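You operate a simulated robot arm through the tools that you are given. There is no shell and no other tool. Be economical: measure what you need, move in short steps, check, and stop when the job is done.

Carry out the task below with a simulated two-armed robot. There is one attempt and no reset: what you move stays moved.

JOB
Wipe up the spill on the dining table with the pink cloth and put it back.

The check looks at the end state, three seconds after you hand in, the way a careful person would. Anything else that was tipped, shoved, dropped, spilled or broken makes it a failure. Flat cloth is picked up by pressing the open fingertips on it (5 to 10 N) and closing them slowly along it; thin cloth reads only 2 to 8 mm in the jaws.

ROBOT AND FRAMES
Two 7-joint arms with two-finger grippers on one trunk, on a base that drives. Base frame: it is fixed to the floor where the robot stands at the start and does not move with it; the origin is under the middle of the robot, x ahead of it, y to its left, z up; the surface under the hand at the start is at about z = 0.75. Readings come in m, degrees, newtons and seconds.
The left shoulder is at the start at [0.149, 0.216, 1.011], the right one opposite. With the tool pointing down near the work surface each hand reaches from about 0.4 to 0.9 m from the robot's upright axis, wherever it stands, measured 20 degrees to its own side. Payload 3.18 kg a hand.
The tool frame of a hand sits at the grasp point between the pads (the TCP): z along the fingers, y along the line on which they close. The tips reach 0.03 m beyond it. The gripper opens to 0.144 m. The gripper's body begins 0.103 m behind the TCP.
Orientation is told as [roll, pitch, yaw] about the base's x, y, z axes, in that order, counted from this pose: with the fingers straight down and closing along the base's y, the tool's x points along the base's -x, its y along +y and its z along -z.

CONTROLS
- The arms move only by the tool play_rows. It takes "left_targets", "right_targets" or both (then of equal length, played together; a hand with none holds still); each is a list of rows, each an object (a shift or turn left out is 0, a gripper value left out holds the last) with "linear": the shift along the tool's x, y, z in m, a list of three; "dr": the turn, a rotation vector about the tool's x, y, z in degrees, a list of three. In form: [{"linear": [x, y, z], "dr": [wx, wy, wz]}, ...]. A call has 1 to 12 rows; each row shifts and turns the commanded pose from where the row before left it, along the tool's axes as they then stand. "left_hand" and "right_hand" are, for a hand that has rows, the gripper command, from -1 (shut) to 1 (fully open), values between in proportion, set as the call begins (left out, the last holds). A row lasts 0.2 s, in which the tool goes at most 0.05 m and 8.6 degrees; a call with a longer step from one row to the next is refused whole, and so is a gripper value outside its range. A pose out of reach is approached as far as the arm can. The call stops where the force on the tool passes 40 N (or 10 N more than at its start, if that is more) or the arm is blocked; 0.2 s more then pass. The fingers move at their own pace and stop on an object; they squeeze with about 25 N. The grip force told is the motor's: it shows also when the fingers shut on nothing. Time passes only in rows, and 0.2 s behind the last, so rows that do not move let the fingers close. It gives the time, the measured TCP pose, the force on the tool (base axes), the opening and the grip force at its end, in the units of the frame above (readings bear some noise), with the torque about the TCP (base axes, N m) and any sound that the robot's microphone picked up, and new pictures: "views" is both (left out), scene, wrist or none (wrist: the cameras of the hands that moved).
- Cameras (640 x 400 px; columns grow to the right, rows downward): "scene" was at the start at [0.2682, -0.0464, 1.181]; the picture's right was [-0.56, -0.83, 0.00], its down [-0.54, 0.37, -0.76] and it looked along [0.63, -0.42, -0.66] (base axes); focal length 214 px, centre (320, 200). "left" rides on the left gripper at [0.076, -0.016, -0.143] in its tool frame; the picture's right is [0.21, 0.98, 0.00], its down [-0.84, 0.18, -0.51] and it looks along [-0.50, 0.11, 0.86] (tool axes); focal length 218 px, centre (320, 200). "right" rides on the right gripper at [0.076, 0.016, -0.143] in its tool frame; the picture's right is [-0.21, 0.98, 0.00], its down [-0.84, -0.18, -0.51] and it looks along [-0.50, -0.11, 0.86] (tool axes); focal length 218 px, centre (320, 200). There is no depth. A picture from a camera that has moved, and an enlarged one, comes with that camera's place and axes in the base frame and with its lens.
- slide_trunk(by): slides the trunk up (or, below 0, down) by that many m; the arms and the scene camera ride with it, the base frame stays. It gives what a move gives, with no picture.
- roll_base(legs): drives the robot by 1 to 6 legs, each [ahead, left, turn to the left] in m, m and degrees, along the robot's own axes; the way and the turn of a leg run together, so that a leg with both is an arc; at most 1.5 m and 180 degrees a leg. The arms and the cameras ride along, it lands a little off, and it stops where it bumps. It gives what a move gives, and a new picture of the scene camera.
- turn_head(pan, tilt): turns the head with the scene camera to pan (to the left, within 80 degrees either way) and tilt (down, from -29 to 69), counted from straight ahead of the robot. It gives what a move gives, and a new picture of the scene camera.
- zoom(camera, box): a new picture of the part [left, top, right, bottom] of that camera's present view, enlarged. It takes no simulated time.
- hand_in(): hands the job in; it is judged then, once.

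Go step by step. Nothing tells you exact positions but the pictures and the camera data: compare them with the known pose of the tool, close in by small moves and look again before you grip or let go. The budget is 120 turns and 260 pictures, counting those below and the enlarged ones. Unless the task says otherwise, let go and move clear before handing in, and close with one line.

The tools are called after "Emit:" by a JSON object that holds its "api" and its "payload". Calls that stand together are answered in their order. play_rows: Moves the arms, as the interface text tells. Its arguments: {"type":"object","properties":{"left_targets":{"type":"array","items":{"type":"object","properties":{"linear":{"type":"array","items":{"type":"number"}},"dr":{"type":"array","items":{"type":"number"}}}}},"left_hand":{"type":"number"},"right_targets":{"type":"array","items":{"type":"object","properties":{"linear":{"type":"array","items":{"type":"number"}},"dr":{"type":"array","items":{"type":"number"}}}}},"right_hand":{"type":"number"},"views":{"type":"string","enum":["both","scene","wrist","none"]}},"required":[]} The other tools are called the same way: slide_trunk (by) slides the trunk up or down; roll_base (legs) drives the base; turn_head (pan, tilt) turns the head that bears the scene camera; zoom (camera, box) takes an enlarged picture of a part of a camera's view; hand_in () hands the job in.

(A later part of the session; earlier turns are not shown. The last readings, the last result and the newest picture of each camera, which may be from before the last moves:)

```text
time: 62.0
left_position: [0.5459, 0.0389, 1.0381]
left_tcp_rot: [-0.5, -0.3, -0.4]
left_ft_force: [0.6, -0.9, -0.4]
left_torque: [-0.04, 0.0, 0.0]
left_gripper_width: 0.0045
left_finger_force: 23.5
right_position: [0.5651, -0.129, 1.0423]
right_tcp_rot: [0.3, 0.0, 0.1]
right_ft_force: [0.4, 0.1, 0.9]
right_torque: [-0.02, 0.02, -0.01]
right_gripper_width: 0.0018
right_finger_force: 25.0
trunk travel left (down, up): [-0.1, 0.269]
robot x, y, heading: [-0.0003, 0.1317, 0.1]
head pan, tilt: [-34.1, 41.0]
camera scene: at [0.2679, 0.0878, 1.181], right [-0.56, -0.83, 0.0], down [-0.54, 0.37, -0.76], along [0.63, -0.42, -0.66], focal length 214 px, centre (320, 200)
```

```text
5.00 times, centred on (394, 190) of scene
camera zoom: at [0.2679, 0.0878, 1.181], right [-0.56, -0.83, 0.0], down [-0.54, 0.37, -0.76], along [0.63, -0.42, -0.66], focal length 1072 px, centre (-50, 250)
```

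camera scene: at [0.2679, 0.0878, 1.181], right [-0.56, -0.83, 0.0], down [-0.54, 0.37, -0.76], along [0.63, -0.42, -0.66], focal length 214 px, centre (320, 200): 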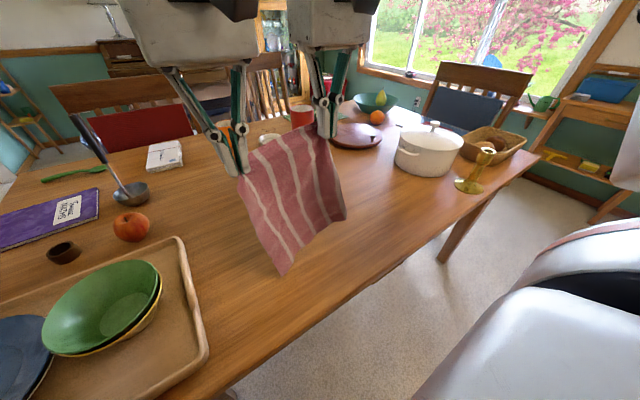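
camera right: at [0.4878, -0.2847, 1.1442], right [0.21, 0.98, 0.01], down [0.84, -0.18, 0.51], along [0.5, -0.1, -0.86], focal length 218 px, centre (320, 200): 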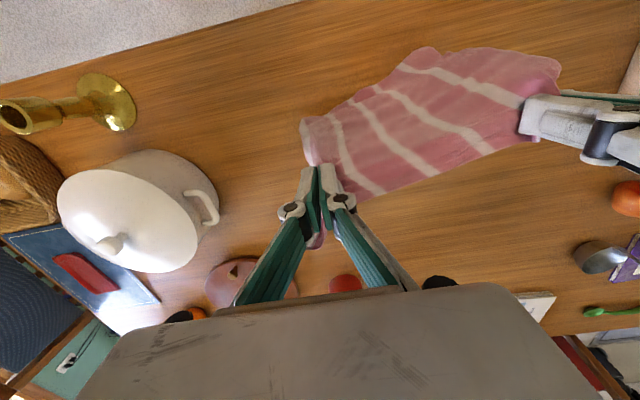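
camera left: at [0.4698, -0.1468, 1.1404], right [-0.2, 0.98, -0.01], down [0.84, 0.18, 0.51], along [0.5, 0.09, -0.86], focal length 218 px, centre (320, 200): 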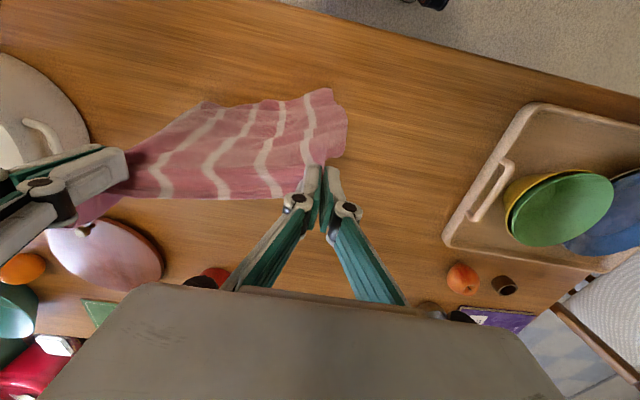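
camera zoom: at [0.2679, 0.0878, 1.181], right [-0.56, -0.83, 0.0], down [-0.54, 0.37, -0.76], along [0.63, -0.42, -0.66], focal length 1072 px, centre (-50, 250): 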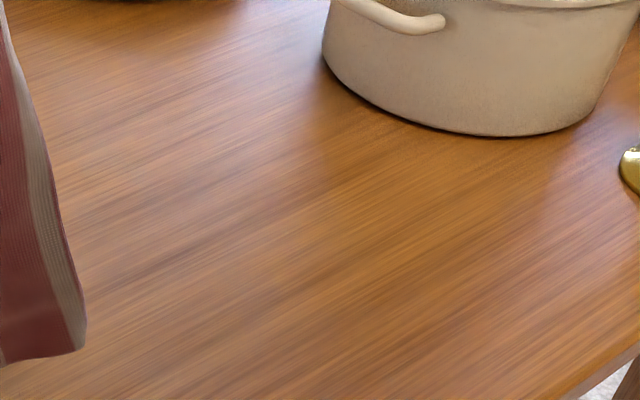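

The spill is gone. Now I'll lay the cloth back. First I'll bring the hands level in x and drive 0.07 m ahead for reach, so the near edge hangs over x≈0.59.

Emit:
{"api": "play_rows", "payload": {"right_targets": [{"linear": [0.012, 0, 0]}, {"linear": [0.012, 0, 0]}, {"linear": [0.009, 0, 0]}, {}], "left_targets": [{"linear": [0.003, 0.003, 0]}, {"linear": [0.003, 0.003, 0]}, {"linear": [0.003, 0.003, 0]}, {}], "views": "none"}}

Emit:
{"api": "roll_base", "payload": {"legs": [[0.07, 0, 0]]}}

Emit:
{"api": "zoom", "payload": {"camera": "right", "box": [0, 0, 640, 400]}}

Emit:
{"api": "zoom", "payload": {"camera": "left", "box": [0, 0, 640, 400]}}

```text
time: 63.0
left_position: [0.5365, 0.0481, 1.0381]
left_tcp_rot: [-0.6, -0.3, -0.4]
left_ft_force: [1.0, 0.4, 3.5]
left_torque: [0.08, 0.03, 0.04]
left_gripper_width: 0.001
left_finger_force: 22.5
right_position: [0.533, -0.1292, 1.0408]
right_tcp_rot: [0.3, -0.1, 0.1]
right_ft_force: [-0.9, 0.3, -0.4]
right_torque: [0.05, -0.02, 0.03]
right_gripper_width: 0.0017
right_finger_force: 25.2
trunk travel left (down, up): [-0.1, 0.269]
robot x, y, heading: [0.0008, 0.133, -0.0]
head pan, tilt: [-34.1, 41.0]
```

```text
time: 64.0
left_position: [0.6064, 0.0493, 1.0383]
left_tcp_rot: [-0.7, -0.3, -0.5]
left_ft_force: [0.6, -0.7, 0.3]
left_torque: [0.01, 0.07, -0.02]
left_gripper_width: 0.0011
left_finger_force: 22.9
right_position: [0.6007, -0.1289, 1.0417]
right_tcp_rot: [0.3, -0.1, 0.2]
right_ft_force: [0.0, -0.1, -1.4]
right_torque: [0.02, 0.02, 0.03]
right_gripper_width: 0.0014
right_finger_force: 24.6
trunk travel left (down, up): [-0.1, 0.269]
robot x, y, heading: [0.0678, 0.1345, 0.2]
head pan, tilt: [-34.1, 41.0]
camera scene: at [0.3374, 0.0881, 1.1811], right [-0.56, -0.83, 0.0], down [-0.54, 0.37, -0.76], along [0.63, -0.42, -0.66], focal length 214 px, centre (320, 200)
```

scene: 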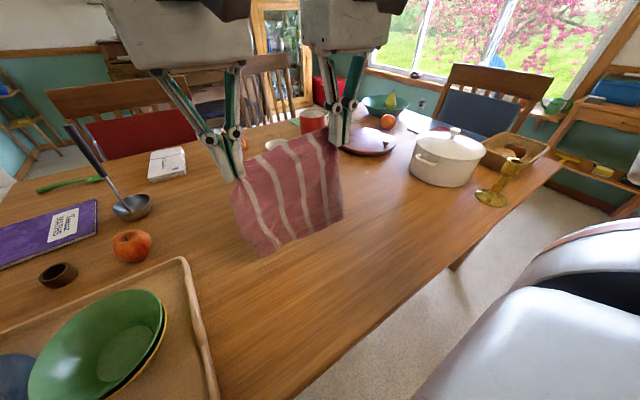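

```text
1.00 times, centred on (320, 200) of right (not enlarged: the box is as wide or as high as the picture)
camera zoom: at [0.5245, -0.113, 1.1853], right [0.21, 0.98, 0.01], down [0.84, -0.18, 0.51], along [0.5, -0.1, -0.86], focal length 218 px, centre (320, 200)
```

zoom: 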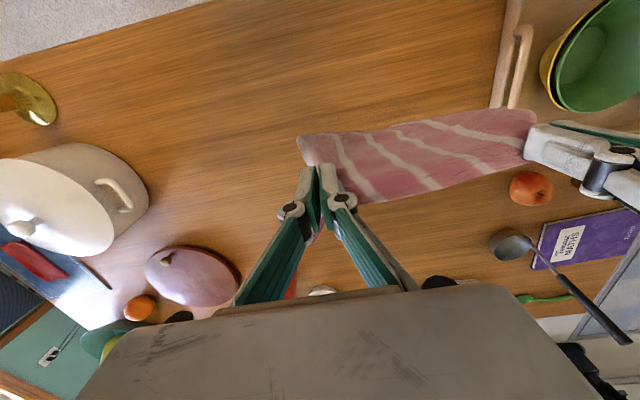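

```text
1.00 times, centred on (320, 200) of left (not enlarged: the box is as wide or as high as the picture)
camera zoom: at [0.5291, 0.0335, 1.1808], right [-0.2, 0.98, -0.01], down [0.84, 0.18, 0.51], along [0.5, 0.09, -0.86], focal length 218 px, centre (320, 200)
```

zoom: 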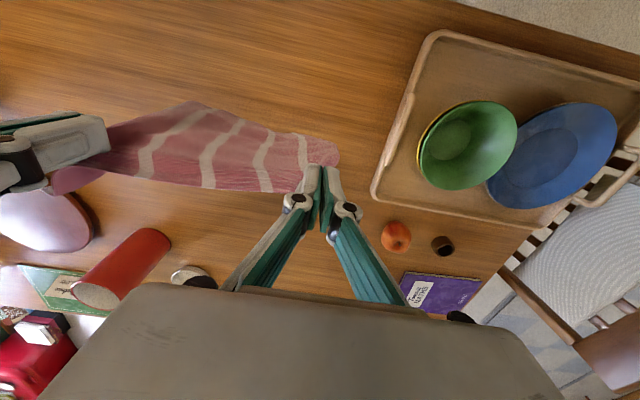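

The cloth hangs well aligned. I'll lower it in an arc, near edge first and then forward, so that it lies flat. This is the first half.

Emit:
{"api": "play_rows", "payload": {"right_targets": [{"linear": [0.018, 0, 0.01]}, {"linear": [0.018, 0, 0.01]}, {}, {"linear": [-0.0368, 0, 0.0029]}, {"linear": [-0.0358, 0, 0.0086]}, {"linear": [-0.0341, 0, 0.0141]}, {"linear": [-0.0314, 0, 0.0193]}, {"linear": [-0.0281, 0, 0.0239]}, {}], "left_targets": [{"linear": [0.02, 0, 0.01]}, {"linear": [0.02, 0, 0.01]}, {}, {"linear": [-0.0368, 0.001, 0.0029]}, {"linear": [-0.0358, 0.001, 0.0086]}, {"linear": [-0.0341, 0.001, 0.0141]}, {"linear": [-0.0314, 0.001, 0.0193]}, {"linear": [-0.0281, 0.001, 0.0239]}, {}], "views": "both"}}

```text
time: 66.0
left_position: [0.7306, 0.0548, 0.9623]
left_tcp_rot: [-1.9, -0.6, -0.2]
left_ft_force: [0.8, -1.4, -1.2]
left_torque: [-0.15, 0.0, -0.03]
left_gripper_width: 0.0012
left_finger_force: 21.6
right_position: [0.7322, -0.1274, 0.9553]
right_tcp_rot: [0.2, -0.3, 0.1]
right_ft_force: [0.5, 1.4, 0.6]
right_torque: [0.05, -0.04, 0.04]
right_gripper_width: 0.0017
right_finger_force: 25.3
trunk travel left (down, up): [-0.1, 0.269]
robot x, y, heading: [0.0659, 0.1334, 0.0]
head pan, tilt: [-34.1, 41.0]
camera scene: at [0.3355, 0.088, 1.1819], right [-0.56, -0.83, 0.0], down [-0.54, 0.37, -0.76], along [0.63, -0.42, -0.65], focal length 214 px, centre (320, 200)
camera right: at [0.6539, -0.1117, 1.0986], right [0.21, 0.98, 0.01], down [0.84, -0.18, 0.51], along [0.5, -0.1, -0.86], focal length 218 px, centre (320, 200)
camera left: at [0.6543, 0.0425, 1.1037], right [-0.21, 0.98, -0.03], down [0.84, 0.19, 0.51], along [0.51, 0.08, -0.86], focal length 218 px, centre (320, 200)
```

scene: 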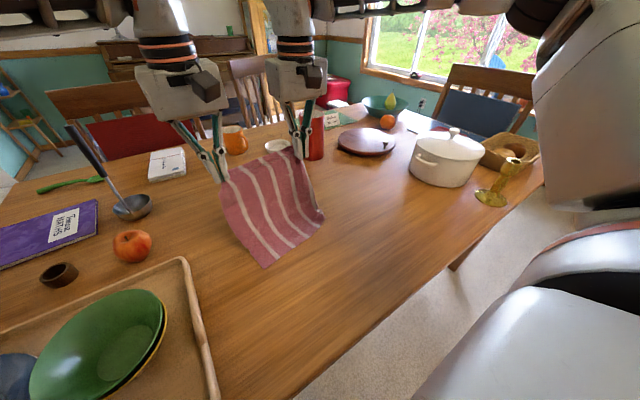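
right: 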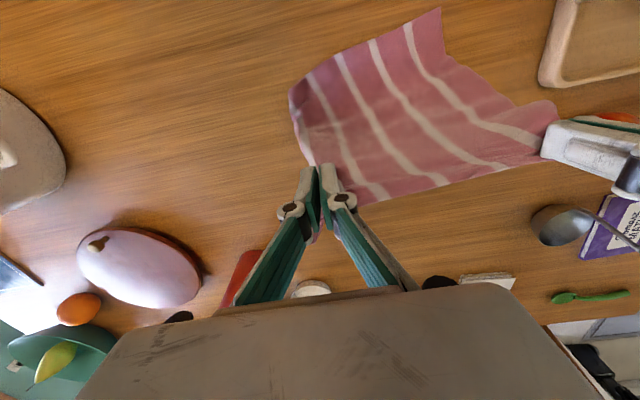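
left: 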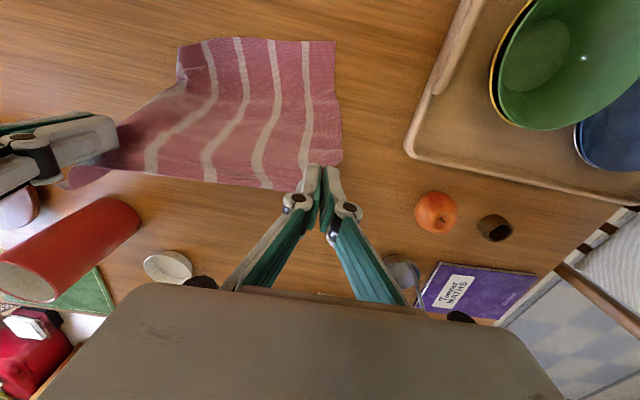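

It is laying down well. This is the second half of the arc.

Emit:
{"api": "play_rows", "payload": {"right_targets": [{"linear": [-0.0239, 0, 0.0281]}, {"linear": [-0.0193, 0, 0.0314]}, {"linear": [-0.0141, 0, 0.0341]}, {"linear": [-0.0086, 0, 0.03]}, {"linear": [-0.004, 0, 0.02]}, {"linear": [0, 0, 0.01]}, {}], "left_targets": [{"linear": [-0.0239, 0.001, 0.0281]}, {"linear": [-0.0193, 0.001, 0.0314]}, {"linear": [-0.0141, 0.001, 0.0341]}, {"linear": [-0.0086, 0, 0.03]}, {"linear": [-0.004, 0, 0.02]}, {"linear": [0, 0, 0.01]}, {}], "views": "both"}}

```text
time: 66.7
left_position: [0.7684, 0.0285, 0.9549]
left_tcp_rot: [-11.3, 0.0, -1.3]
left_ft_force: [-0.9, 0.0, 0.2]
left_torque: [-0.08, 0.0, -0.02]
left_gripper_width: 0.0038
left_finger_force: 31.0
right_position: [0.7792, -0.1273, 0.8897]
right_tcp_rot: [0.2, -0.1, 0.1]
right_ft_force: [0.2, -0.6, -0.5]
right_torque: [-0.02, -0.01, 0.01]
right_gripper_width: 0.0017
right_finger_force: 25.0
trunk travel left (down, up): [-0.1, 0.269]
robot x, y, heading: [0.0675, 0.1367, 0.4]
head pan, tilt: [-34.1, 41.0]
stopped in row 3 (left hand): the arm was blocked; the commanded pose is now the measured one
camera scene: at [0.3375, 0.089, 1.1809], right [-0.56, -0.83, 0.0], down [-0.54, 0.37, -0.76], along [0.63, -0.42, -0.66], focal length 214 px, centre (320, 200)
camera right: at [0.7007, -0.1117, 1.0338], right [0.21, 0.98, 0.0], down [0.84, -0.18, 0.51], along [0.5, -0.1, -0.86], focal length 218 px, centre (320, 200)
camera left: at [0.6928, 0.0428, 1.0978], right [-0.19, 0.96, -0.19], down [0.85, 0.26, 0.46], along [0.49, -0.08, -0.87], focal length 218 px, centre (320, 200)
```

scene: 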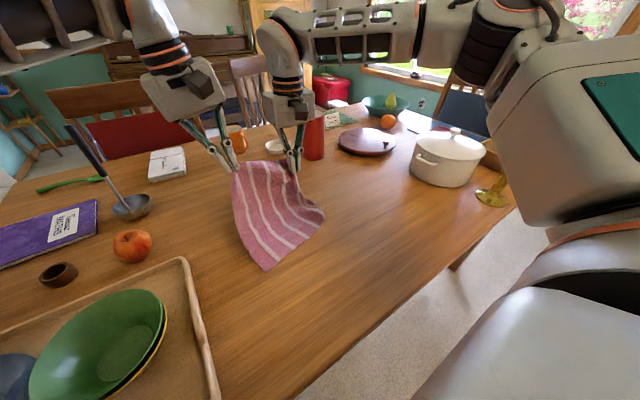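
right: 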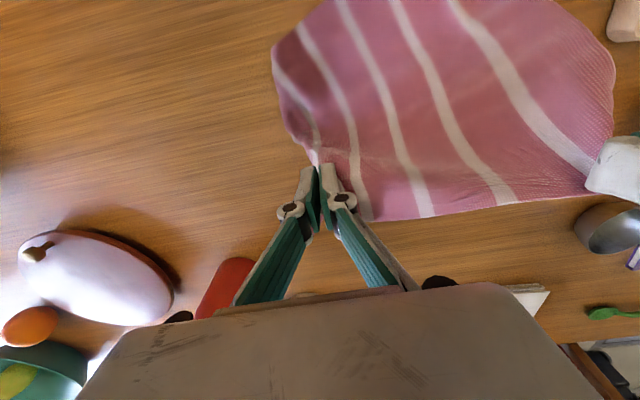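
left: 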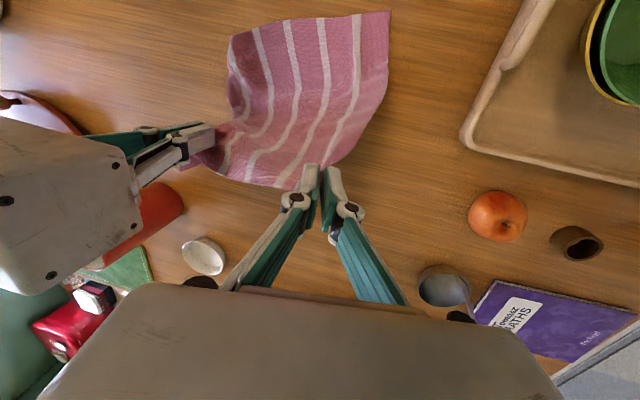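

The left hand touched the right and tilted. I'll move it outward and square it up. That also stretches the cloth back to its proper width.

Emit:
{"api": "play_rows", "payload": {"left_targets": [{"linear": [0, 0.012, 0]}, {"linear": [0, 0.012, 0]}, {"linear": [0, 0.012, 0], "dr": [-5, 0, 0]}, {"linear": [0, 0.006, 0], "dr": [-6, 0, 1]}, {}], "views": "wrist"}}

```text
time: 67.8
left_position: [0.7811, 0.0904, 0.968]
left_tcp_rot: [-4.8, 0.7, -0.2]
left_ft_force: [-1.3, -25.9, -8.9]
left_torque: [-0.65, 0.14, -0.3]
left_gripper_width: 0.0025
left_finger_force: 25.4
right_position: [0.7767, -0.1154, 0.8971]
right_tcp_rot: [1.2, -0.4, 1.3]
right_ft_force: [0.5, 26.7, 9.8]
right_torque: [0.69, -0.14, 0.37]
right_gripper_width: 0.0017
right_finger_force: 24.9
trunk travel left (down, up): [-0.1, 0.269]
robot x, y, heading: [0.0684, 0.131, 0.3]
head pan, tilt: [-34.1, 41.0]
stopped in row 5 (right hand): the force on the tool passed its limit at 44 N (the readings are from after the stop); the commanded pose is now the measured one
camera left: at [0.7063, 0.0843, 1.112], right [-0.21, 0.98, -0.08], down [0.85, 0.22, 0.48], along [0.49, 0.03, -0.87], focal length 218 px, centre (320, 200)
```

left: 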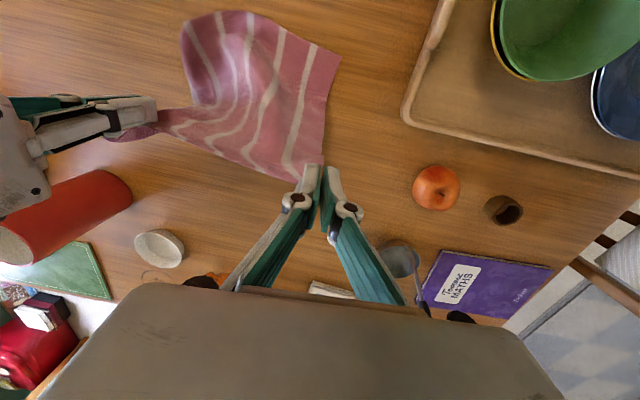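

The cloth is taut at 0.217 m between the hands. I'll relax it a little, level the left hand, and bring it down to the right hand's height.

Emit:
{"api": "play_rows", "payload": {"left_targets": [{"linear": [0, -0.012, 0.01]}, {"linear": [0, 0, 0.015], "dr": [-2.4, 0, 0]}, {"linear": [0, 0, 0.015], "dr": [-2.4, -0.7, 0]}, {"linear": [0, 0, 0.015]}, {"linear": [0, 0, 0.015]}, {}], "right_targets": [{}, {"dr": [1.2, 0, 1.3]}, {}, {}, {}, {}], "views": "both"}}

```text
time: 69.0
left_position: [0.7756, 0.0534, 0.9445]
left_tcp_rot: [-7.4, 0.0, -1.0]
left_ft_force: [-0.1, -0.4, -0.5]
left_torque: [-0.02, -0.01, 0.02]
left_gripper_width: 0.0027
left_finger_force: 26.6
right_position: [0.7774, -0.1228, 0.8927]
right_tcp_rot: [-0.5, -0.1, -0.8]
right_ft_force: [0.0, -0.2, -0.8]
right_torque: [-0.01, 0.0, 0.02]
right_gripper_width: 0.0017
right_finger_force: 25.0
trunk travel left (down, up): [-0.1, 0.269]
robot x, y, heading: [0.0682, 0.134, -0.1]
head pan, tilt: [-34.1, 41.0]
stopped in row 6 (left hand): the arm was blocked; the commanded pose is now the measured one
camera scene: at [0.3372, 0.0881, 1.181], right [-0.56, -0.83, 0.0], down [-0.54, 0.37, -0.76], along [0.63, -0.42, -0.66], focal length 214 px, centre (320, 200)
camera right: at [0.7, -0.1044, 1.0358], right [0.22, 0.98, -0.01], down [0.84, -0.19, 0.51], along [0.5, -0.12, -0.86], focal length 218 px, centre (320, 200)
camera left: at [0.6999, 0.0567, 1.0866], right [-0.19, 0.97, -0.13], down [0.85, 0.23, 0.48], along [0.5, -0.02, -0.87], focal length 218 px, centre (320, 200)
```

scene: 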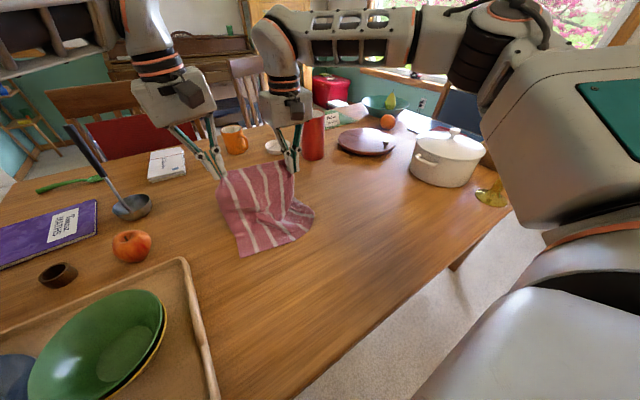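
right: 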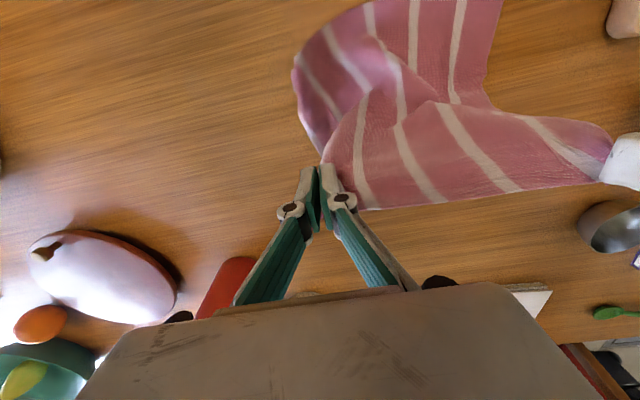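
left: 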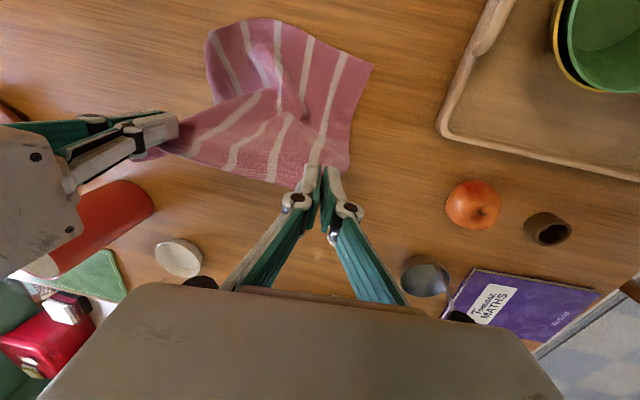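

The left arm is at a joint limit here, reaching too far across. Moving the base slightly ahead and right should free it. I'll look down first to check the clearance to the table edge.

Emit:
{"api": "turn_head", "payload": {"pan": 0, "tilt": 69}}

```text
time: 70.0
left_position: [0.7754, 0.0536, 0.9425]
left_tcp_rot: [-7.4, 0.1, -0.9]
left_ft_force: [-0.3, 0.0, 1.1]
left_torque: [0.04, -0.02, -0.02]
left_gripper_width: 0.0023
left_finger_force: 21.4
right_position: [0.7771, -0.1242, 0.8921]
right_tcp_rot: [-0.4, -0.2, -0.6]
right_ft_force: [-0.5, -0.3, -0.5]
right_torque: [0.0, -0.05, -0.01]
right_gripper_width: 0.0014
right_finger_force: 25.1
trunk travel left (down, up): [-0.1, 0.269]
robot x, y, heading: [0.0716, 0.1341, 0.2]
head pan, tilt: [0.0, 68.8]
camera scene: at [0.3232, 0.1348, 1.1463], right [0.0, -1.0, 0.0], down [-0.93, 0.0, -0.36], along [0.36, 0.0, -0.93], focal length 214 px, centre (320, 200)
```

scene: 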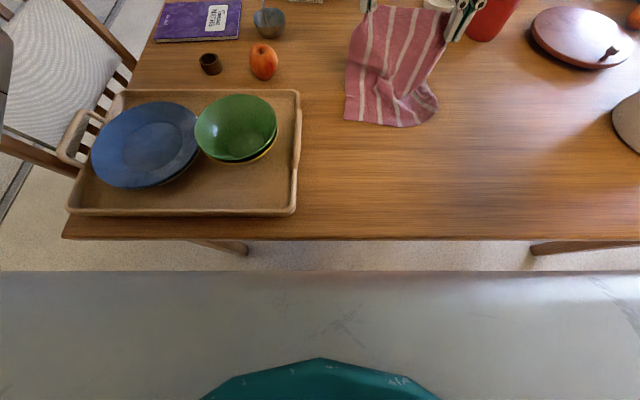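

There is clearance. The cloth's near edge has slid too far forward (x≈0.67, target 0.59), so I'll lift and lay it again. I'll raise and pull back, then shift the base right a little and ahead.

Emit:
{"api": "play_rows", "payload": {"right_targets": [{"linear": [0.026, 0, -0.023]}, {"linear": [0.026, 0, -0.023]}, {"linear": [0.026, 0, -0.023]}, {"linear": [0.026, 0, -0.023]}, {"linear": [0.026, 0, -0.023]}, {"linear": [0.026, 0, -0.023]}, {}], "left_targets": [{"linear": [0.026, 0.001, -0.0146]}, {"linear": [0.026, 0.001, -0.0146], "dr": [-1.8, 0, 0]}, {"linear": [0.026, 0.001, -0.0146], "dr": [-1.8, 0, 0]}, {"linear": [0.026, 0.001, -0.0146], "dr": [-1.8, 0, -1]}, {"linear": [0.026, 0.001, -0.0146], "dr": [-2, 0, 0]}, {"linear": [0.026, 0.001, -0.0146]}, {}], "views": "scene"}}

```text
time: 71.6
left_position: [0.6179, 0.0648, 1.0259]
left_tcp_rot: [0.4, 0.3, -0.3]
left_ft_force: [0.3, -0.3, 1.1]
left_torque: [-0.01, 0.03, -0.04]
left_gripper_width: 0.0012
left_finger_force: 26.9
right_position: [0.6233, -0.1198, 1.0279]
right_tcp_rot: [-0.4, 0.0, -0.8]
right_ft_force: [0.3, 0.9, 0.0]
right_torque: [-0.03, 0.03, 0.0]
right_gripper_width: 0.0014
right_finger_force: 24.9
trunk travel left (down, up): [-0.1, 0.269]
robot x, y, heading: [0.067, 0.1348, 0.0]
head pan, tilt: [0.0, 68.8]
camera scene: at [0.3248, 0.1347, 1.1454], right [0.0, -1.0, 0.0], down [-0.93, 0.0, -0.36], along [0.36, 0.0, -0.93], focal length 214 px, centre (320, 200)
```

scene: 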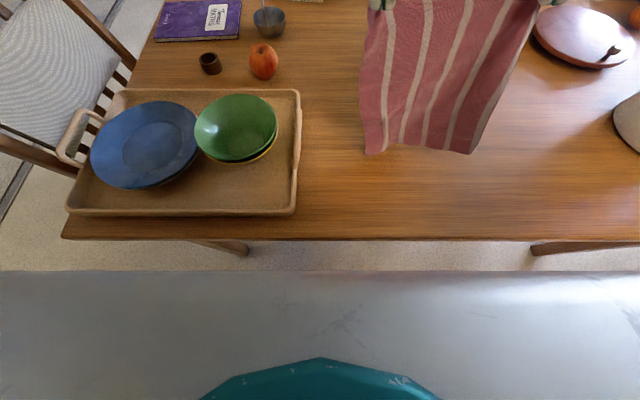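

The cloth hangs well, but skewed slightly: the left grip is closer to the far edge than the right. I'll lead with the left by about 3 cm to square it. Now I'll move the base 0.035 m right and 0.03 m ahead.

Emit:
{"api": "roll_base", "payload": {"legs": [[0.03, -0.035, 0]]}}

Emit:
{"api": "play_rows", "payload": {"right_targets": [{"linear": [0.015, 0.008, 0.005]}, {"linear": [0.015, 0.008, 0.005]}, {"linear": [0.015, 0.008, 0.005]}, {}, {}], "left_targets": [{"linear": [0.015, 0.014, -0.005]}, {"linear": [0.015, 0.014, -0.005]}, {"linear": [0.015, 0.014, -0.005]}, {}, {}], "views": "scene"}}

```text
time: 72.6
left_position: [0.6477, 0.0315, 1.0274]
left_tcp_rot: [0.5, 0.2, -0.3]
left_ft_force: [0.1, -0.3, -1.5]
left_torque: [0.02, 0.01, -0.01]
left_gripper_width: 0.0032
left_finger_force: 25.8
right_position: [0.6521, -0.1544, 1.0292]
right_tcp_rot: [-0.4, -0.2, -0.7]
right_ft_force: [0.7, -0.1, -1.2]
right_torque: [0.07, -0.03, 0.01]
right_gripper_width: 0.0017
right_finger_force: 25.2
trunk travel left (down, up): [-0.1, 0.269]
robot x, y, heading: [0.0999, 0.0971, 0.2]
head pan, tilt: [0.0, 68.8]
camera scene: at [0.3534, 0.1, 1.1463], right [0.0, -1.0, 0.0], down [-0.93, 0.0, -0.36], along [0.36, 0.0, -0.93], focal length 214 px, centre (320, 200)
```

scene: 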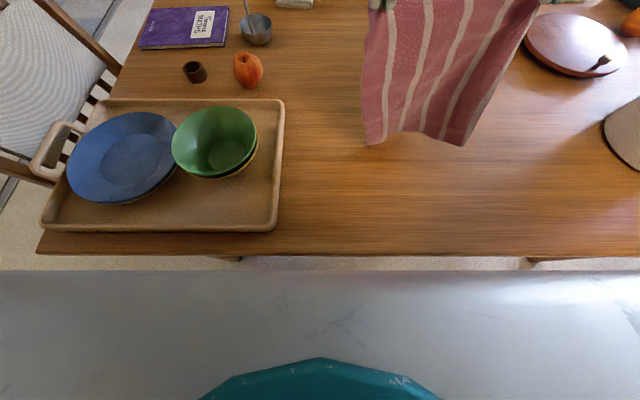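

```text
time: 73.8
left_position: [0.6017, 0.073, 1.0427]
left_tcp_rot: [0.5, 0.2, -0.2]
left_ft_force: [-0.4, -7.6, -1.0]
left_torque: [-0.17, 0.01, -0.09]
left_gripper_width: 0.0011
left_finger_force: 25.5
right_position: [0.6068, -0.1294, 1.0146]
right_tcp_rot: [-0.4, -0.2, -0.8]
right_ft_force: [-0.2, 7.7, 1.2]
right_torque: [0.17, -0.02, 0.13]
right_gripper_width: 0.0018
right_finger_force: 25.0
trunk travel left (down, up): [-0.1, 0.269]
robot x, y, heading: [0.0972, 0.1036, 0.2]
head pan, tilt: [0.0, 68.8]
camera scene: at [0.3531, 0.1006, 1.1463], right [0.0, -1.0, 0.0], down [-0.93, 0.0, -0.36], along [0.36, 0.0, -0.93], focal length 214 px, centre (320, 200)
```

scene: 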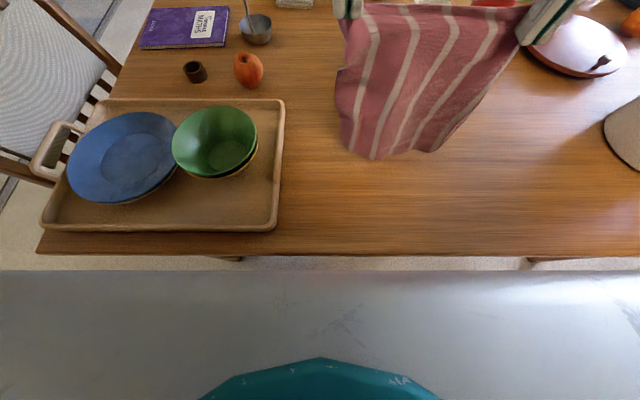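

It is taut and in line with its place. I'll lower it in an arc again, with the left hand leading slightly.

Emit:
{"api": "play_rows", "payload": {"right_targets": [{"linear": [0.015, 0, 0.01]}, {"linear": [0, 0, 0.01]}, {}, {"linear": [-0.036, 0, 0.0026]}, {"linear": [-0.035, 0, 0.0077]}, {"linear": [-0.0334, 0, 0.0126]}, {"linear": [-0.0308, 0, 0.0173]}, {"linear": [-0.0275, 0, 0.0214]}, {}], "left_targets": [{"linear": [0.01, -0.003, 0.01]}, {"linear": [0, 0, 0.01]}, {}, {"linear": [-0.0407, 0, 0.0029]}, {"linear": [-0.0396, 0, 0.0086]}, {"linear": [-0.0377, 0, 0.0141]}, {"linear": [-0.0347, 0, 0.0193]}, {"linear": [-0.0311, 0, 0.0239]}, {}], "views": "scene"}}

```text
time: 75.8
left_position: [0.7736, 0.0732, 0.9591]
left_tcp_rot: [0.4, -0.1, -0.4]
left_ft_force: [-0.3, -8.7, -0.9]
left_torque: [-0.26, 0.04, -0.12]
left_gripper_width: 0.0016
left_finger_force: 26.1
right_position: [0.7543, -0.1336, 0.9361]
right_tcp_rot: [-0.4, -0.4, -0.7]
right_ft_force: [0.3, 9.5, 1.8]
right_torque: [0.21, -0.05, 0.14]
right_gripper_width: 0.0012
right_finger_force: 25.1
trunk travel left (down, up): [-0.1, 0.269]
robot x, y, heading: [0.1029, 0.0968, 0.3]
head pan, tilt: [0.0, 68.8]
camera scene: at [0.3515, 0.1007, 1.1472], right [0.0, -1.0, 0.0], down [-0.93, 0.0, -0.36], along [0.36, 0.0, -0.93], focal length 214 px, centre (320, 200)
```

scene: 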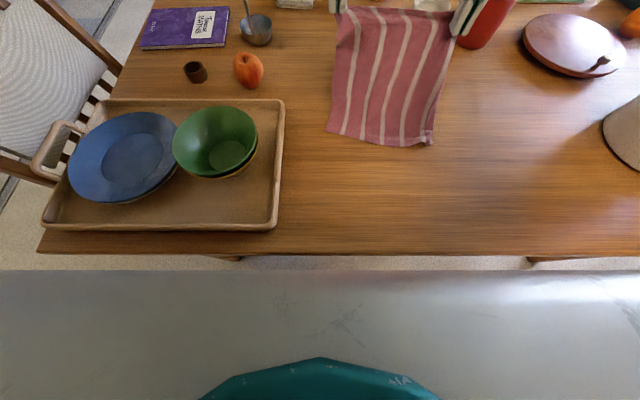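

It looks tidy, but the near edge slid forward to x≈0.65 again. I'll swing back up and start the arc 6 cm nearer to make up for that.

Emit:
{"api": "play_rows", "payload": {"right_targets": [{"linear": [0.032, 0, -0.02]}, {"linear": [0.032, 0, -0.02]}, {"linear": [0.032, 0, -0.015]}, {"linear": [0.032, 0, -0.01]}, {"linear": [0.032, 0, -0.005]}, {"linear": [0.032, 0, -0.004]}, {"linear": [0.032, 0, 0]}, {}, {}, {}], "left_targets": [{"linear": [0.034, -0.001, -0.02]}, {"linear": [0.034, -0.001, -0.02]}, {"linear": [0.034, 0, -0.018]}, {"linear": [0.034, 0, -0.012]}, {"linear": [0.033, 0, -0.007]}, {"linear": [0.033, 0, -0.004]}, {"linear": [0.032, 0, 0]}, {}, {}, {}], "views": "scene"}}

```text
time: 77.4
left_position: [0.5555, 0.0682, 1.0318]
left_tcp_rot: [0.5, -0.2, 0.3]
left_ft_force: [1.0, 0.1, -9.2]
left_torque: [-0.38, -0.59, -0.28]
left_gripper_width: 0.0016
left_finger_force: 22.6
right_position: [0.5387, -0.1274, 1.0058]
right_tcp_rot: [-0.4, -0.1, -0.7]
right_ft_force: [0.4, 1.7, 0.1]
right_torque: [0.09, -0.01, 0.07]
right_gripper_width: 0.0016
right_finger_force: 25.2
trunk travel left (down, up): [-0.1, 0.269]
robot x, y, heading: [0.0951, 0.1019, 0.0]
head pan, tilt: [0.0, 68.8]
stopped in row 8 (left hand): the force on the tool passed its limit at 59 N (the readings are from after the stop); the commanded pose is now the measured one
camera scene: at [0.3551, 0.0999, 1.1475], right [0.0, -1.0, 0.0], down [-0.92, 0.0, -0.38], along [0.38, 0.0, -0.92], focal length 214 px, centre (320, 200)
```

scene: 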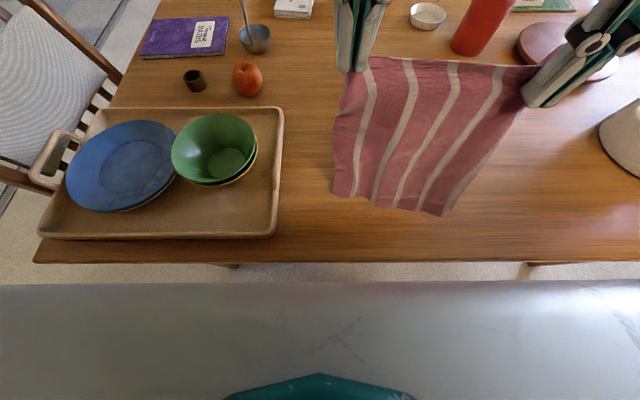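

The left hand bumped the robot's own head at the near end, so I'll move the hands away from it. I'll back the base up 0.06 m to get the offset, and go ahead again in the middle of the arc.

Emit:
{"api": "play_rows", "payload": {"right_targets": [{"linear": [-0.02, 0, 0]}, {"linear": [-0.02, 0, 0]}, {}], "left_targets": [{"linear": [-0.02, 0.002, 0]}, {"linear": [-0.02, 0.002, 0]}, {}], "views": "none"}}

Emit:
{"api": "roll_base", "payload": {"legs": [[-0.06, 0, 0]]}}

```text
time: 78.2
left_position: [0.5947, 0.0727, 1.035]
left_tcp_rot: [0.5, -0.2, 0.5]
left_ft_force: [-0.4, -4.2, 0.1]
left_torque: [-0.08, -0.02, -0.07]
left_gripper_width: 0.001
left_finger_force: 21.9
right_position: [0.5782, -0.1275, 1.008]
right_tcp_rot: [-0.3, -0.2, -0.7]
right_ft_force: [0.5, 4.4, 0.8]
right_torque: [0.13, 0.0, 0.07]
right_gripper_width: 0.0018
right_finger_force: 24.9
trunk travel left (down, up): [-0.1, 0.269]
robot x, y, heading: [0.0998, 0.0997, 0.2]
head pan, tilt: [0.0, 68.8]
```

```text
time: 79.2
left_position: [0.5349, 0.072, 1.0334]
left_tcp_rot: [0.4, -0.2, 0.3]
left_ft_force: [0.1, -5.2, -1.0]
left_torque: [-0.12, 0.0, -0.06]
left_gripper_width: 0.0006
left_finger_force: 23.7
right_position: [0.52, -0.1281, 1.0057]
right_tcp_rot: [-0.6, -0.2, -0.8]
right_ft_force: [0.7, 5.2, 0.6]
right_torque: [0.04, -0.07, 0.07]
right_gripper_width: 0.0014
right_finger_force: 25.1
trunk travel left (down, up): [-0.1, 0.269]
robot x, y, heading: [0.0373, 0.0989, -0.1]
head pan, tilt: [0.0, 68.8]
camera scene: at [0.2926, 0.1001, 1.1461], right [0.0, -1.0, 0.0], down [-0.93, 0.0, -0.36], along [0.36, 0.0, -0.93], focal length 214 px, centre (320, 200)
```

scene: 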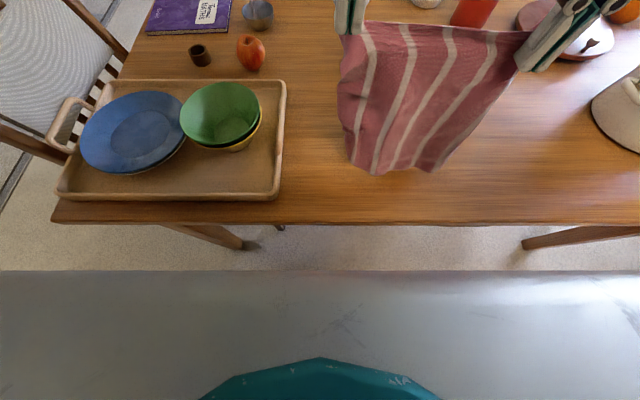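

The near edge is now at x≈0.50. I'll lower it straight down into contact first, then do the first half of the arc slowly.

Emit:
{"api": "play_rows", "payload": {"right_targets": [{"linear": [0, 0, 0.015]}, {"linear": [0, 0, 0.015]}, {"linear": [-0.015, 0, 0.01]}, {"linear": [-0.02, 0, 0.01]}, {"linear": [-0.02, 0, 0.01]}, {"linear": [-0.02, 0, 0.01]}, {"linear": [-0.02, 0, 0.013]}, {"linear": [-0.02, 0, 0.013]}, {"linear": [-0.02, 0, 0.013]}, {}], "left_targets": [{"linear": [0, 0, 0.015]}, {"linear": [0, 0, 0.015]}, {"linear": [-0.016, 0, 0.01]}, {"linear": [-0.021, 0, 0.011]}, {"linear": [-0.021, 0, 0.011]}, {"linear": [-0.021, 0, 0.012]}, {"linear": [-0.021, 0, 0.015]}, {"linear": [-0.021, 0, 0.015]}, {"linear": [-0.022, 0, 0.015]}, {}], "views": "scene"}}

```text
time: 81.4
left_position: [0.6778, 0.0736, 0.9169]
left_tcp_rot: [0.4, -0.3, 0.3]
left_ft_force: [-0.7, -9.5, -0.6]
left_torque: [-0.29, 0.01, -0.13]
left_gripper_width: 0.0014
left_finger_force: 25.3
right_position: [0.6546, -0.1316, 0.8979]
right_tcp_rot: [-0.4, -0.3, -0.7]
right_ft_force: [1.0, 9.5, 0.3]
right_torque: [0.25, -0.06, 0.16]
right_gripper_width: 0.0017
right_finger_force: 25.3
trunk travel left (down, up): [-0.1, 0.269]
robot x, y, heading: [0.0378, 0.0956, 0.1]
head pan, tilt: [0.0, 68.8]
camera scene: at [0.2918, 0.1002, 1.1469], right [0.0, -1.0, 0.0], down [-0.93, 0.0, -0.36], along [0.36, 0.0, -0.93], focal length 214 px, centre (320, 200)
```

scene: 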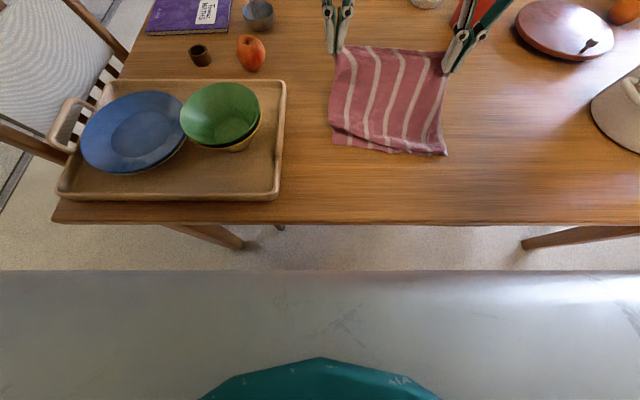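

The near edge is at x≈0.56 with a small buckle, and pulling forward should straighten it. I'll continue forward and down.

Emit:
{"api": "play_rows", "payload": {"right_targets": [{"linear": [-0.02, 0, 0.008]}, {"linear": [-0.02, 0, 0.008]}, {"linear": [-0.02, 0, 0.012]}, {"linear": [-0.02, 0, 0.012]}, {"linear": [-0.015, 0, 0.015]}, {"linear": [-0.012, 0, 0.015]}, {"linear": [-0.008, 0, 0.015]}, {}], "left_targets": [{"linear": [-0.02, 0, 0.01]}, {"linear": [-0.02, 0, 0.011]}, {"linear": [-0.02, 0, 0.015]}, {"linear": [-0.02, 0, 0.015]}, {"linear": [-0.015, 0, 0.018]}, {"linear": [-0.012, 0, 0.018]}, {"linear": [-0.01, 0, 0.018]}, {}], "views": "scene"}}

```text
time: 83.1
left_position: [0.8014, 0.0613, 0.8583]
left_tcp_rot: [-8.7, 0.6, 1.7]
left_ft_force: [-1.8, -7.3, -1.4]
left_torque: [-0.15, 0.05, -0.15]
left_gripper_width: 0.0018
left_finger_force: 24.8
right_position: [0.7624, -0.142, 0.8122]
right_tcp_rot: [-0.3, -0.1, -0.8]
right_ft_force: [0.7, 7.1, 0.5]
right_torque: [0.13, -0.03, 0.08]
right_gripper_width: 0.0019
right_finger_force: 24.6
right hand out of reach, approached as far as the arm can: row 6, 7
trunk travel left (down, up): [-0.1, 0.269]
robot x, y, heading: [0.0377, 0.0956, -0.0]
head pan, tilt: [0.0, 68.8]
stopped in row 8 (left hand): the arm was blocked; the commanded pose is now the measured one
camera scene: at [0.2925, 0.1006, 1.1465], right [0.0, -1.0, 0.0], down [-0.93, 0.0, -0.36], along [0.36, 0.0, -0.93], focal length 214 px, centre (320, 200)
```

scene: 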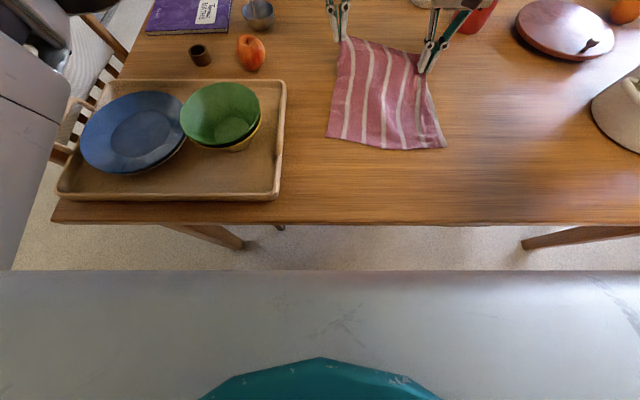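

The near edge is now at its original place (x≈0.58–0.59). The arms are at their reach limit, so I'll ease the left back and square it. Then I'll drive 0.05 m ahead and lower the far edge.

Emit:
{"api": "play_rows", "payload": {"left_targets": [{"linear": [0.01, 0, -0.005]}, {"linear": [0.01, 0.002, 0], "dr": [-3, 0, 0.6]}, {"linear": [0, 0.002, 0], "dr": [-3, 0, 0.6]}, {"dr": [-2.7, 0, 0.5]}, {}], "right_targets": [{}, {}, {}, {}, {}], "views": "none"}}

Emit:
{"api": "roll_base", "payload": {"legs": [[0.05, 0, 0]]}}

```text
time: 84.2
left_position: [0.7915, 0.084, 0.8763]
left_tcp_rot: [-4.0, 1.3, 2.4]
left_ft_force: [-3.5, -26.7, -6.7]
left_torque: [-0.68, 0.18, -0.35]
left_gripper_width: 0.002
left_finger_force: 25.1
right_position: [0.7618, -0.1318, 0.8179]
right_tcp_rot: [0.5, -0.6, 0.4]
right_ft_force: [3.3, 27.4, 6.2]
right_torque: [0.67, -0.2, 0.35]
right_gripper_width: 0.0018
right_finger_force: 25.0
trunk travel left (down, up): [-0.1, 0.269]
robot x, y, heading: [0.0382, 0.0987, 0.0]
head pan, tilt: [0.0, 68.8]
stopped in row 5 (right hand): the force on the tool passed its limit at 47 N (the readings are from after the stop); the commanded pose is now the measured one
```

```text
time: 85.1
left_position: [0.8409, 0.0823, 0.8754]
left_tcp_rot: [-4.0, 1.3, 2.5]
left_ft_force: [-4.5, -33.1, -9.8]
left_torque: [-0.83, 0.25, -0.41]
left_gripper_width: 0.0017
left_finger_force: 24.4
right_position: [0.8114, -0.1334, 0.8166]
right_tcp_rot: [0.2, -0.3, 0.0]
right_ft_force: [5.6, 33.4, 7.8]
right_torque: [0.87, -0.2, 0.44]
right_gripper_width: 0.0019
right_finger_force: 26.5
trunk travel left (down, up): [-0.1, 0.269]
robot x, y, heading: [0.0861, 0.0977, 0.0]
head pan, tilt: [0.0, 68.8]
camera scene: at [0.3421, 0.1003, 1.1463], right [0.0, -1.0, 0.0], down [-0.93, 0.0, -0.36], along [0.36, 0.0, -0.93], focal length 214 px, centre (320, 200)
```

scene: 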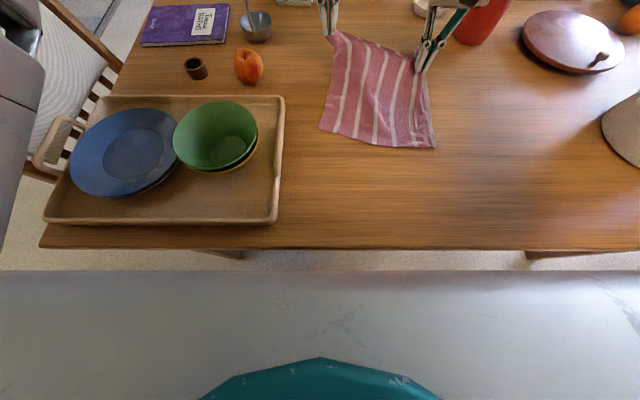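

The cloth got dragged forward. The length from the grip to the near edge is only about 0.205 m, so the hands should end at x≈0.79–0.81. I'll swing up again and back the base up 0.03 m to redo the arc from the start that worked.

Emit:
{"api": "play_rows", "payload": {"left_targets": [{"linear": [0, -0.01, -0.005]}, {"linear": [0.036, 0, -0.0255], "dr": [-2, -0.6, 1.2]}, {"linear": [0.036, 0, -0.0255], "dr": [-2, -0.7, 1.3]}, {"linear": [0.036, 0, -0.0255]}, {"linear": [0.036, 0, -0.0255]}, {"linear": [0.036, 0, -0.0255]}, {"linear": [0.036, 0, -0.0255]}, {}, {}], "right_targets": [{}, {"linear": [0.0335, 0, -0.0313]}, {"linear": [0.0335, 0, -0.0313]}, {"linear": [0.0335, 0, -0.0313]}, {"linear": [0.0335, 0, -0.0313]}, {"linear": [0.0335, 0, -0.0313]}, {"linear": [0.0335, 0, -0.0313]}, {}, {}], "views": "none"}}

Emit:
{"api": "roll_base", "payload": {"legs": [[-0.03, 0, 0]]}}

```text
time: 87.1
left_position: [0.6241, 0.0733, 1.034]
left_tcp_rot: [-0.1, -0.1, 0.2]
left_ft_force: [-1.1, -7.0, -0.4]
left_torque: [-0.22, -0.01, -0.09]
left_gripper_width: 0.0016
left_finger_force: 25.0
right_position: [0.6099, -0.1344, 1.0033]
right_tcp_rot: [0.1, -0.4, 0.0]
right_ft_force: [0.7, 6.7, 0.9]
right_torque: [0.19, -0.03, 0.09]
right_gripper_width: 0.0014
right_finger_force: 25.0
trunk travel left (down, up): [-0.1, 0.269]
robot x, y, heading: [0.0893, 0.0985, 0.4]
head pan, tilt: [0.0, 68.8]
```

```text
time: 87.9
left_position: [0.5971, 0.0744, 1.033]
left_tcp_rot: [-0.1, -0.1, 0.0]
left_ft_force: [-0.6, -7.2, -0.9]
left_torque: [-0.18, 0.0, -0.09]
left_gripper_width: 0.0015
left_finger_force: 25.0
right_position: [0.5836, -0.1332, 1.0028]
right_tcp_rot: [0.1, -0.3, 0.0]
right_ft_force: [0.5, 6.9, 0.6]
right_torque: [0.16, -0.06, 0.1]
right_gripper_width: 0.0013
right_finger_force: 25.0
trunk travel left (down, up): [-0.1, 0.269]
robot x, y, heading: [0.0593, 0.0988, 0.1]
head pan, tilt: [0.0, 68.8]
camera scene: at [0.3125, 0.1002, 1.1457], right [0.0, -1.0, 0.0], down [-0.93, 0.0, -0.36], along [0.36, 0.0, -0.93], focal length 214 px, centre (320, 200)
```

scene: 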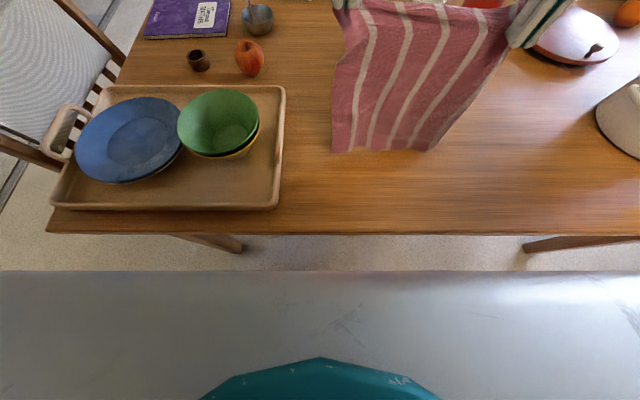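

The near edge is at x≈0.56. I'll bring the hands back 6 cm and shift the base 2 cm right to ease the left arm, keeping the cloth's y position unchanged.

Emit:
{"api": "roll_base", "payload": {"legs": [[0, -0.02, 0]]}}

Emit:
{"api": "play_rows", "payload": {"left_targets": [{"linear": [0.02, 0.006, 0]}, {"linear": [0.02, 0.006, 0]}, {"linear": [0.018, 0.006, 0]}, {}, {}], "right_targets": [{"linear": [0.02, 0.0085, 0]}, {"linear": [0.02, 0.0085, 0]}, {"linear": [0.021, 0.0085, 0]}, {}, {}], "views": "none"}}

Emit:
{"api": "play_rows", "payload": {"right_targets": [{"linear": [0, 0, 0.015]}, {"linear": [0, 0, 0.015]}, {"linear": [-0.015, 0, 0.01]}, {"linear": [-0.02, 0, 0.01]}, {"linear": [-0.02, 0, 0.01]}, {"linear": [-0.02, 0, 0.01]}, {"linear": [-0.02, 0, 0.013]}, {"linear": [-0.02, 0, 0.013]}, {"linear": [-0.02, 0, 0.013]}, {}], "left_targets": [{"linear": [0, 0, 0.015]}, {"linear": [0, 0, 0.015]}, {"linear": [-0.016, 0, 0.01]}, {"linear": [-0.021, 0, 0.011]}, {"linear": [-0.021, 0, 0.011]}, {"linear": [-0.021, 0, 0.012]}, {"linear": [-0.021, 0, 0.015]}, {"linear": [-0.021, 0, 0.015]}, {"linear": [-0.022, 0, 0.015]}, {}], "views": "scene"}}

```text
time: 88.8
left_position: [0.5967, 0.0546, 1.034]
left_tcp_rot: [0.1, -0.1, 0.1]
left_ft_force: [-0.4, -7.5, -1.7]
left_torque: [-0.19, 0.0, -0.12]
left_gripper_width: 0.0014
left_finger_force: 25.1
right_position: [0.581, -0.153, 1.003]
right_tcp_rot: [0.2, -0.4, 0.1]
right_ft_force: [0.3, 6.8, 0.6]
right_torque: [0.17, -0.01, 0.1]
right_gripper_width: 0.0013
right_finger_force: 25.5
trunk travel left (down, up): [-0.1, 0.269]
robot x, y, heading: [0.0592, 0.0803, 0.2]
head pan, tilt: [0.0, 68.8]
camera scene: at [0.3123, 0.0801, 1.1462], right [0.0, -1.0, 0.0], down [-0.93, 0.0, -0.36], along [0.36, 0.0, -0.93], focal length 214 px, centre (320, 200)
```

scene: 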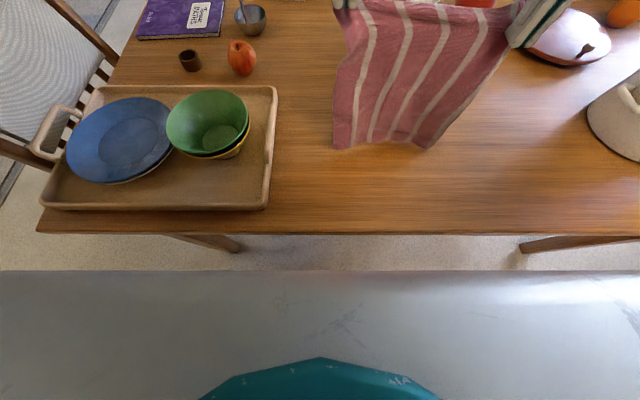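

```text
time: 90.0
left_position: [0.5372, 0.0722, 1.0328]
left_tcp_rot: [0.0, -0.2, 0.1]
left_ft_force: [-0.2, -2.1, -0.1]
left_torque: [-0.05, 0.01, 0.0]
left_gripper_width: 0.0011
left_finger_force: 25.2
right_position: [0.5209, -0.1279, 1.0028]
right_tcp_rot: [0.1, -0.4, 0.2]
right_ft_force: [-0.3, 2.7, 1.1]
right_torque: [0.06, 0.0, 0.04]
right_gripper_width: 0.0013
right_finger_force: 24.8
trunk travel left (down, up): [-0.1, 0.269]
robot x, y, heading: [0.0592, 0.0804, 0.2]
head pan, tilt: [0.0, 68.8]
```

```text
time: 92.2
left_position: [0.6801, 0.069, 0.9162]
left_tcp_rot: [-0.2, -0.3, 0.0]
left_ft_force: [-0.8, -1.7, 0.6]
left_torque: [-0.04, -0.02, -0.02]
left_gripper_width: 0.0015
left_finger_force: 25.2
right_position: [0.6549, -0.1266, 0.8958]
right_tcp_rot: [0.3, -0.5, 0.1]
right_ft_force: [0.0, 2.1, 0.1]
right_torque: [0.01, -0.03, 0.0]
right_gripper_width: 0.0016
right_finger_force: 24.9
trunk travel left (down, up): [-0.1, 0.269]
robot x, y, heading: [0.0574, 0.0803, 0.1]
head pan, tilt: [0.0, 68.8]
camera scene: at [0.3111, 0.0808, 1.1469], right [0.0, -1.0, 0.0], down [-0.93, 0.0, -0.36], along [0.36, 0.0, -0.93], focal length 214 px, centre (320, 200)
```

scene: 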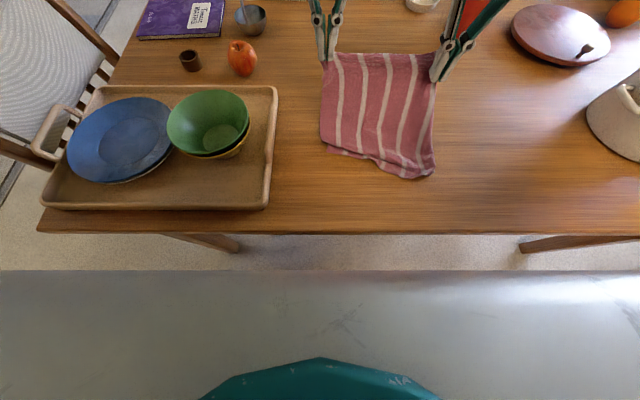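

The near edge is lying at x≈0.52–0.58 with slack. I'll continue forward and down.

Emit:
{"api": "play_rows", "payload": {"right_targets": [{"linear": [-0.02, 0, 0.008]}, {"linear": [-0.02, 0, 0.008]}, {"linear": [-0.02, 0, 0.012]}, {"linear": [-0.02, 0, 0.012]}, {"linear": [-0.015, 0, 0.015]}, {"linear": [-0.012, 0, 0.015]}, {"linear": [-0.01, 0, 0.015]}, {}], "left_targets": [{"linear": [-0.02, 0, 0.01]}, {"linear": [-0.02, 0, 0.011]}, {"linear": [-0.02, 0, 0.015]}, {"linear": [-0.02, 0, 0.015]}, {"linear": [-0.015, 0, 0.018]}, {"linear": [-0.012, 0, 0.018]}, {"linear": [-0.01, 0, 0.018]}, {}], "views": "scene"}}

```text
time: 94.0
left_position: [0.7971, 0.0704, 0.8104]
left_tcp_rot: [-0.1, -0.1, 0.0]
left_ft_force: [-2.2, -15.7, 0.7]
left_torque: [-0.48, 0.07, -0.2]
left_gripper_width: 0.0016
left_finger_force: 25.1
right_position: [0.7671, -0.141, 0.8119]
right_tcp_rot: [0.3, -0.4, 0.2]
right_ft_force: [1.6, 15.2, -1.0]
right_torque: [0.3, -0.04, 0.19]
right_gripper_width: 0.0021
right_finger_force: 25.2
right hand out of reach, approached as far as the arm can: row 5, 6, 7
trunk travel left (down, up): [-0.1, 0.269]
robot x, y, heading: [0.0583, 0.0813, -0.0]
head pan, tilt: [0.0, 68.8]
camera scene: at [0.3115, 0.0809, 1.1466], right [0.0, -1.0, 0.0], down [-0.93, 0.0, -0.36], along [0.36, 0.0, -0.93], focal length 214 px, centre (320, 200)
```

scene: 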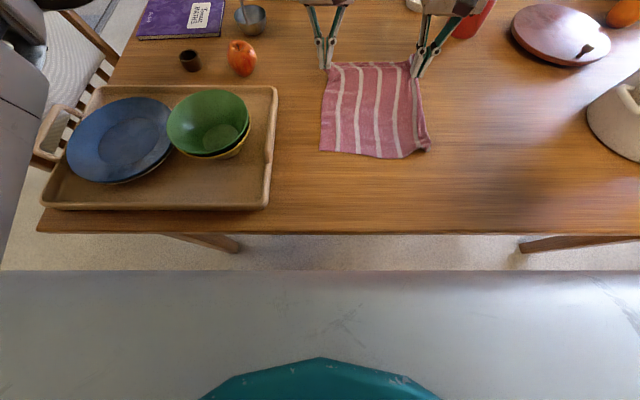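

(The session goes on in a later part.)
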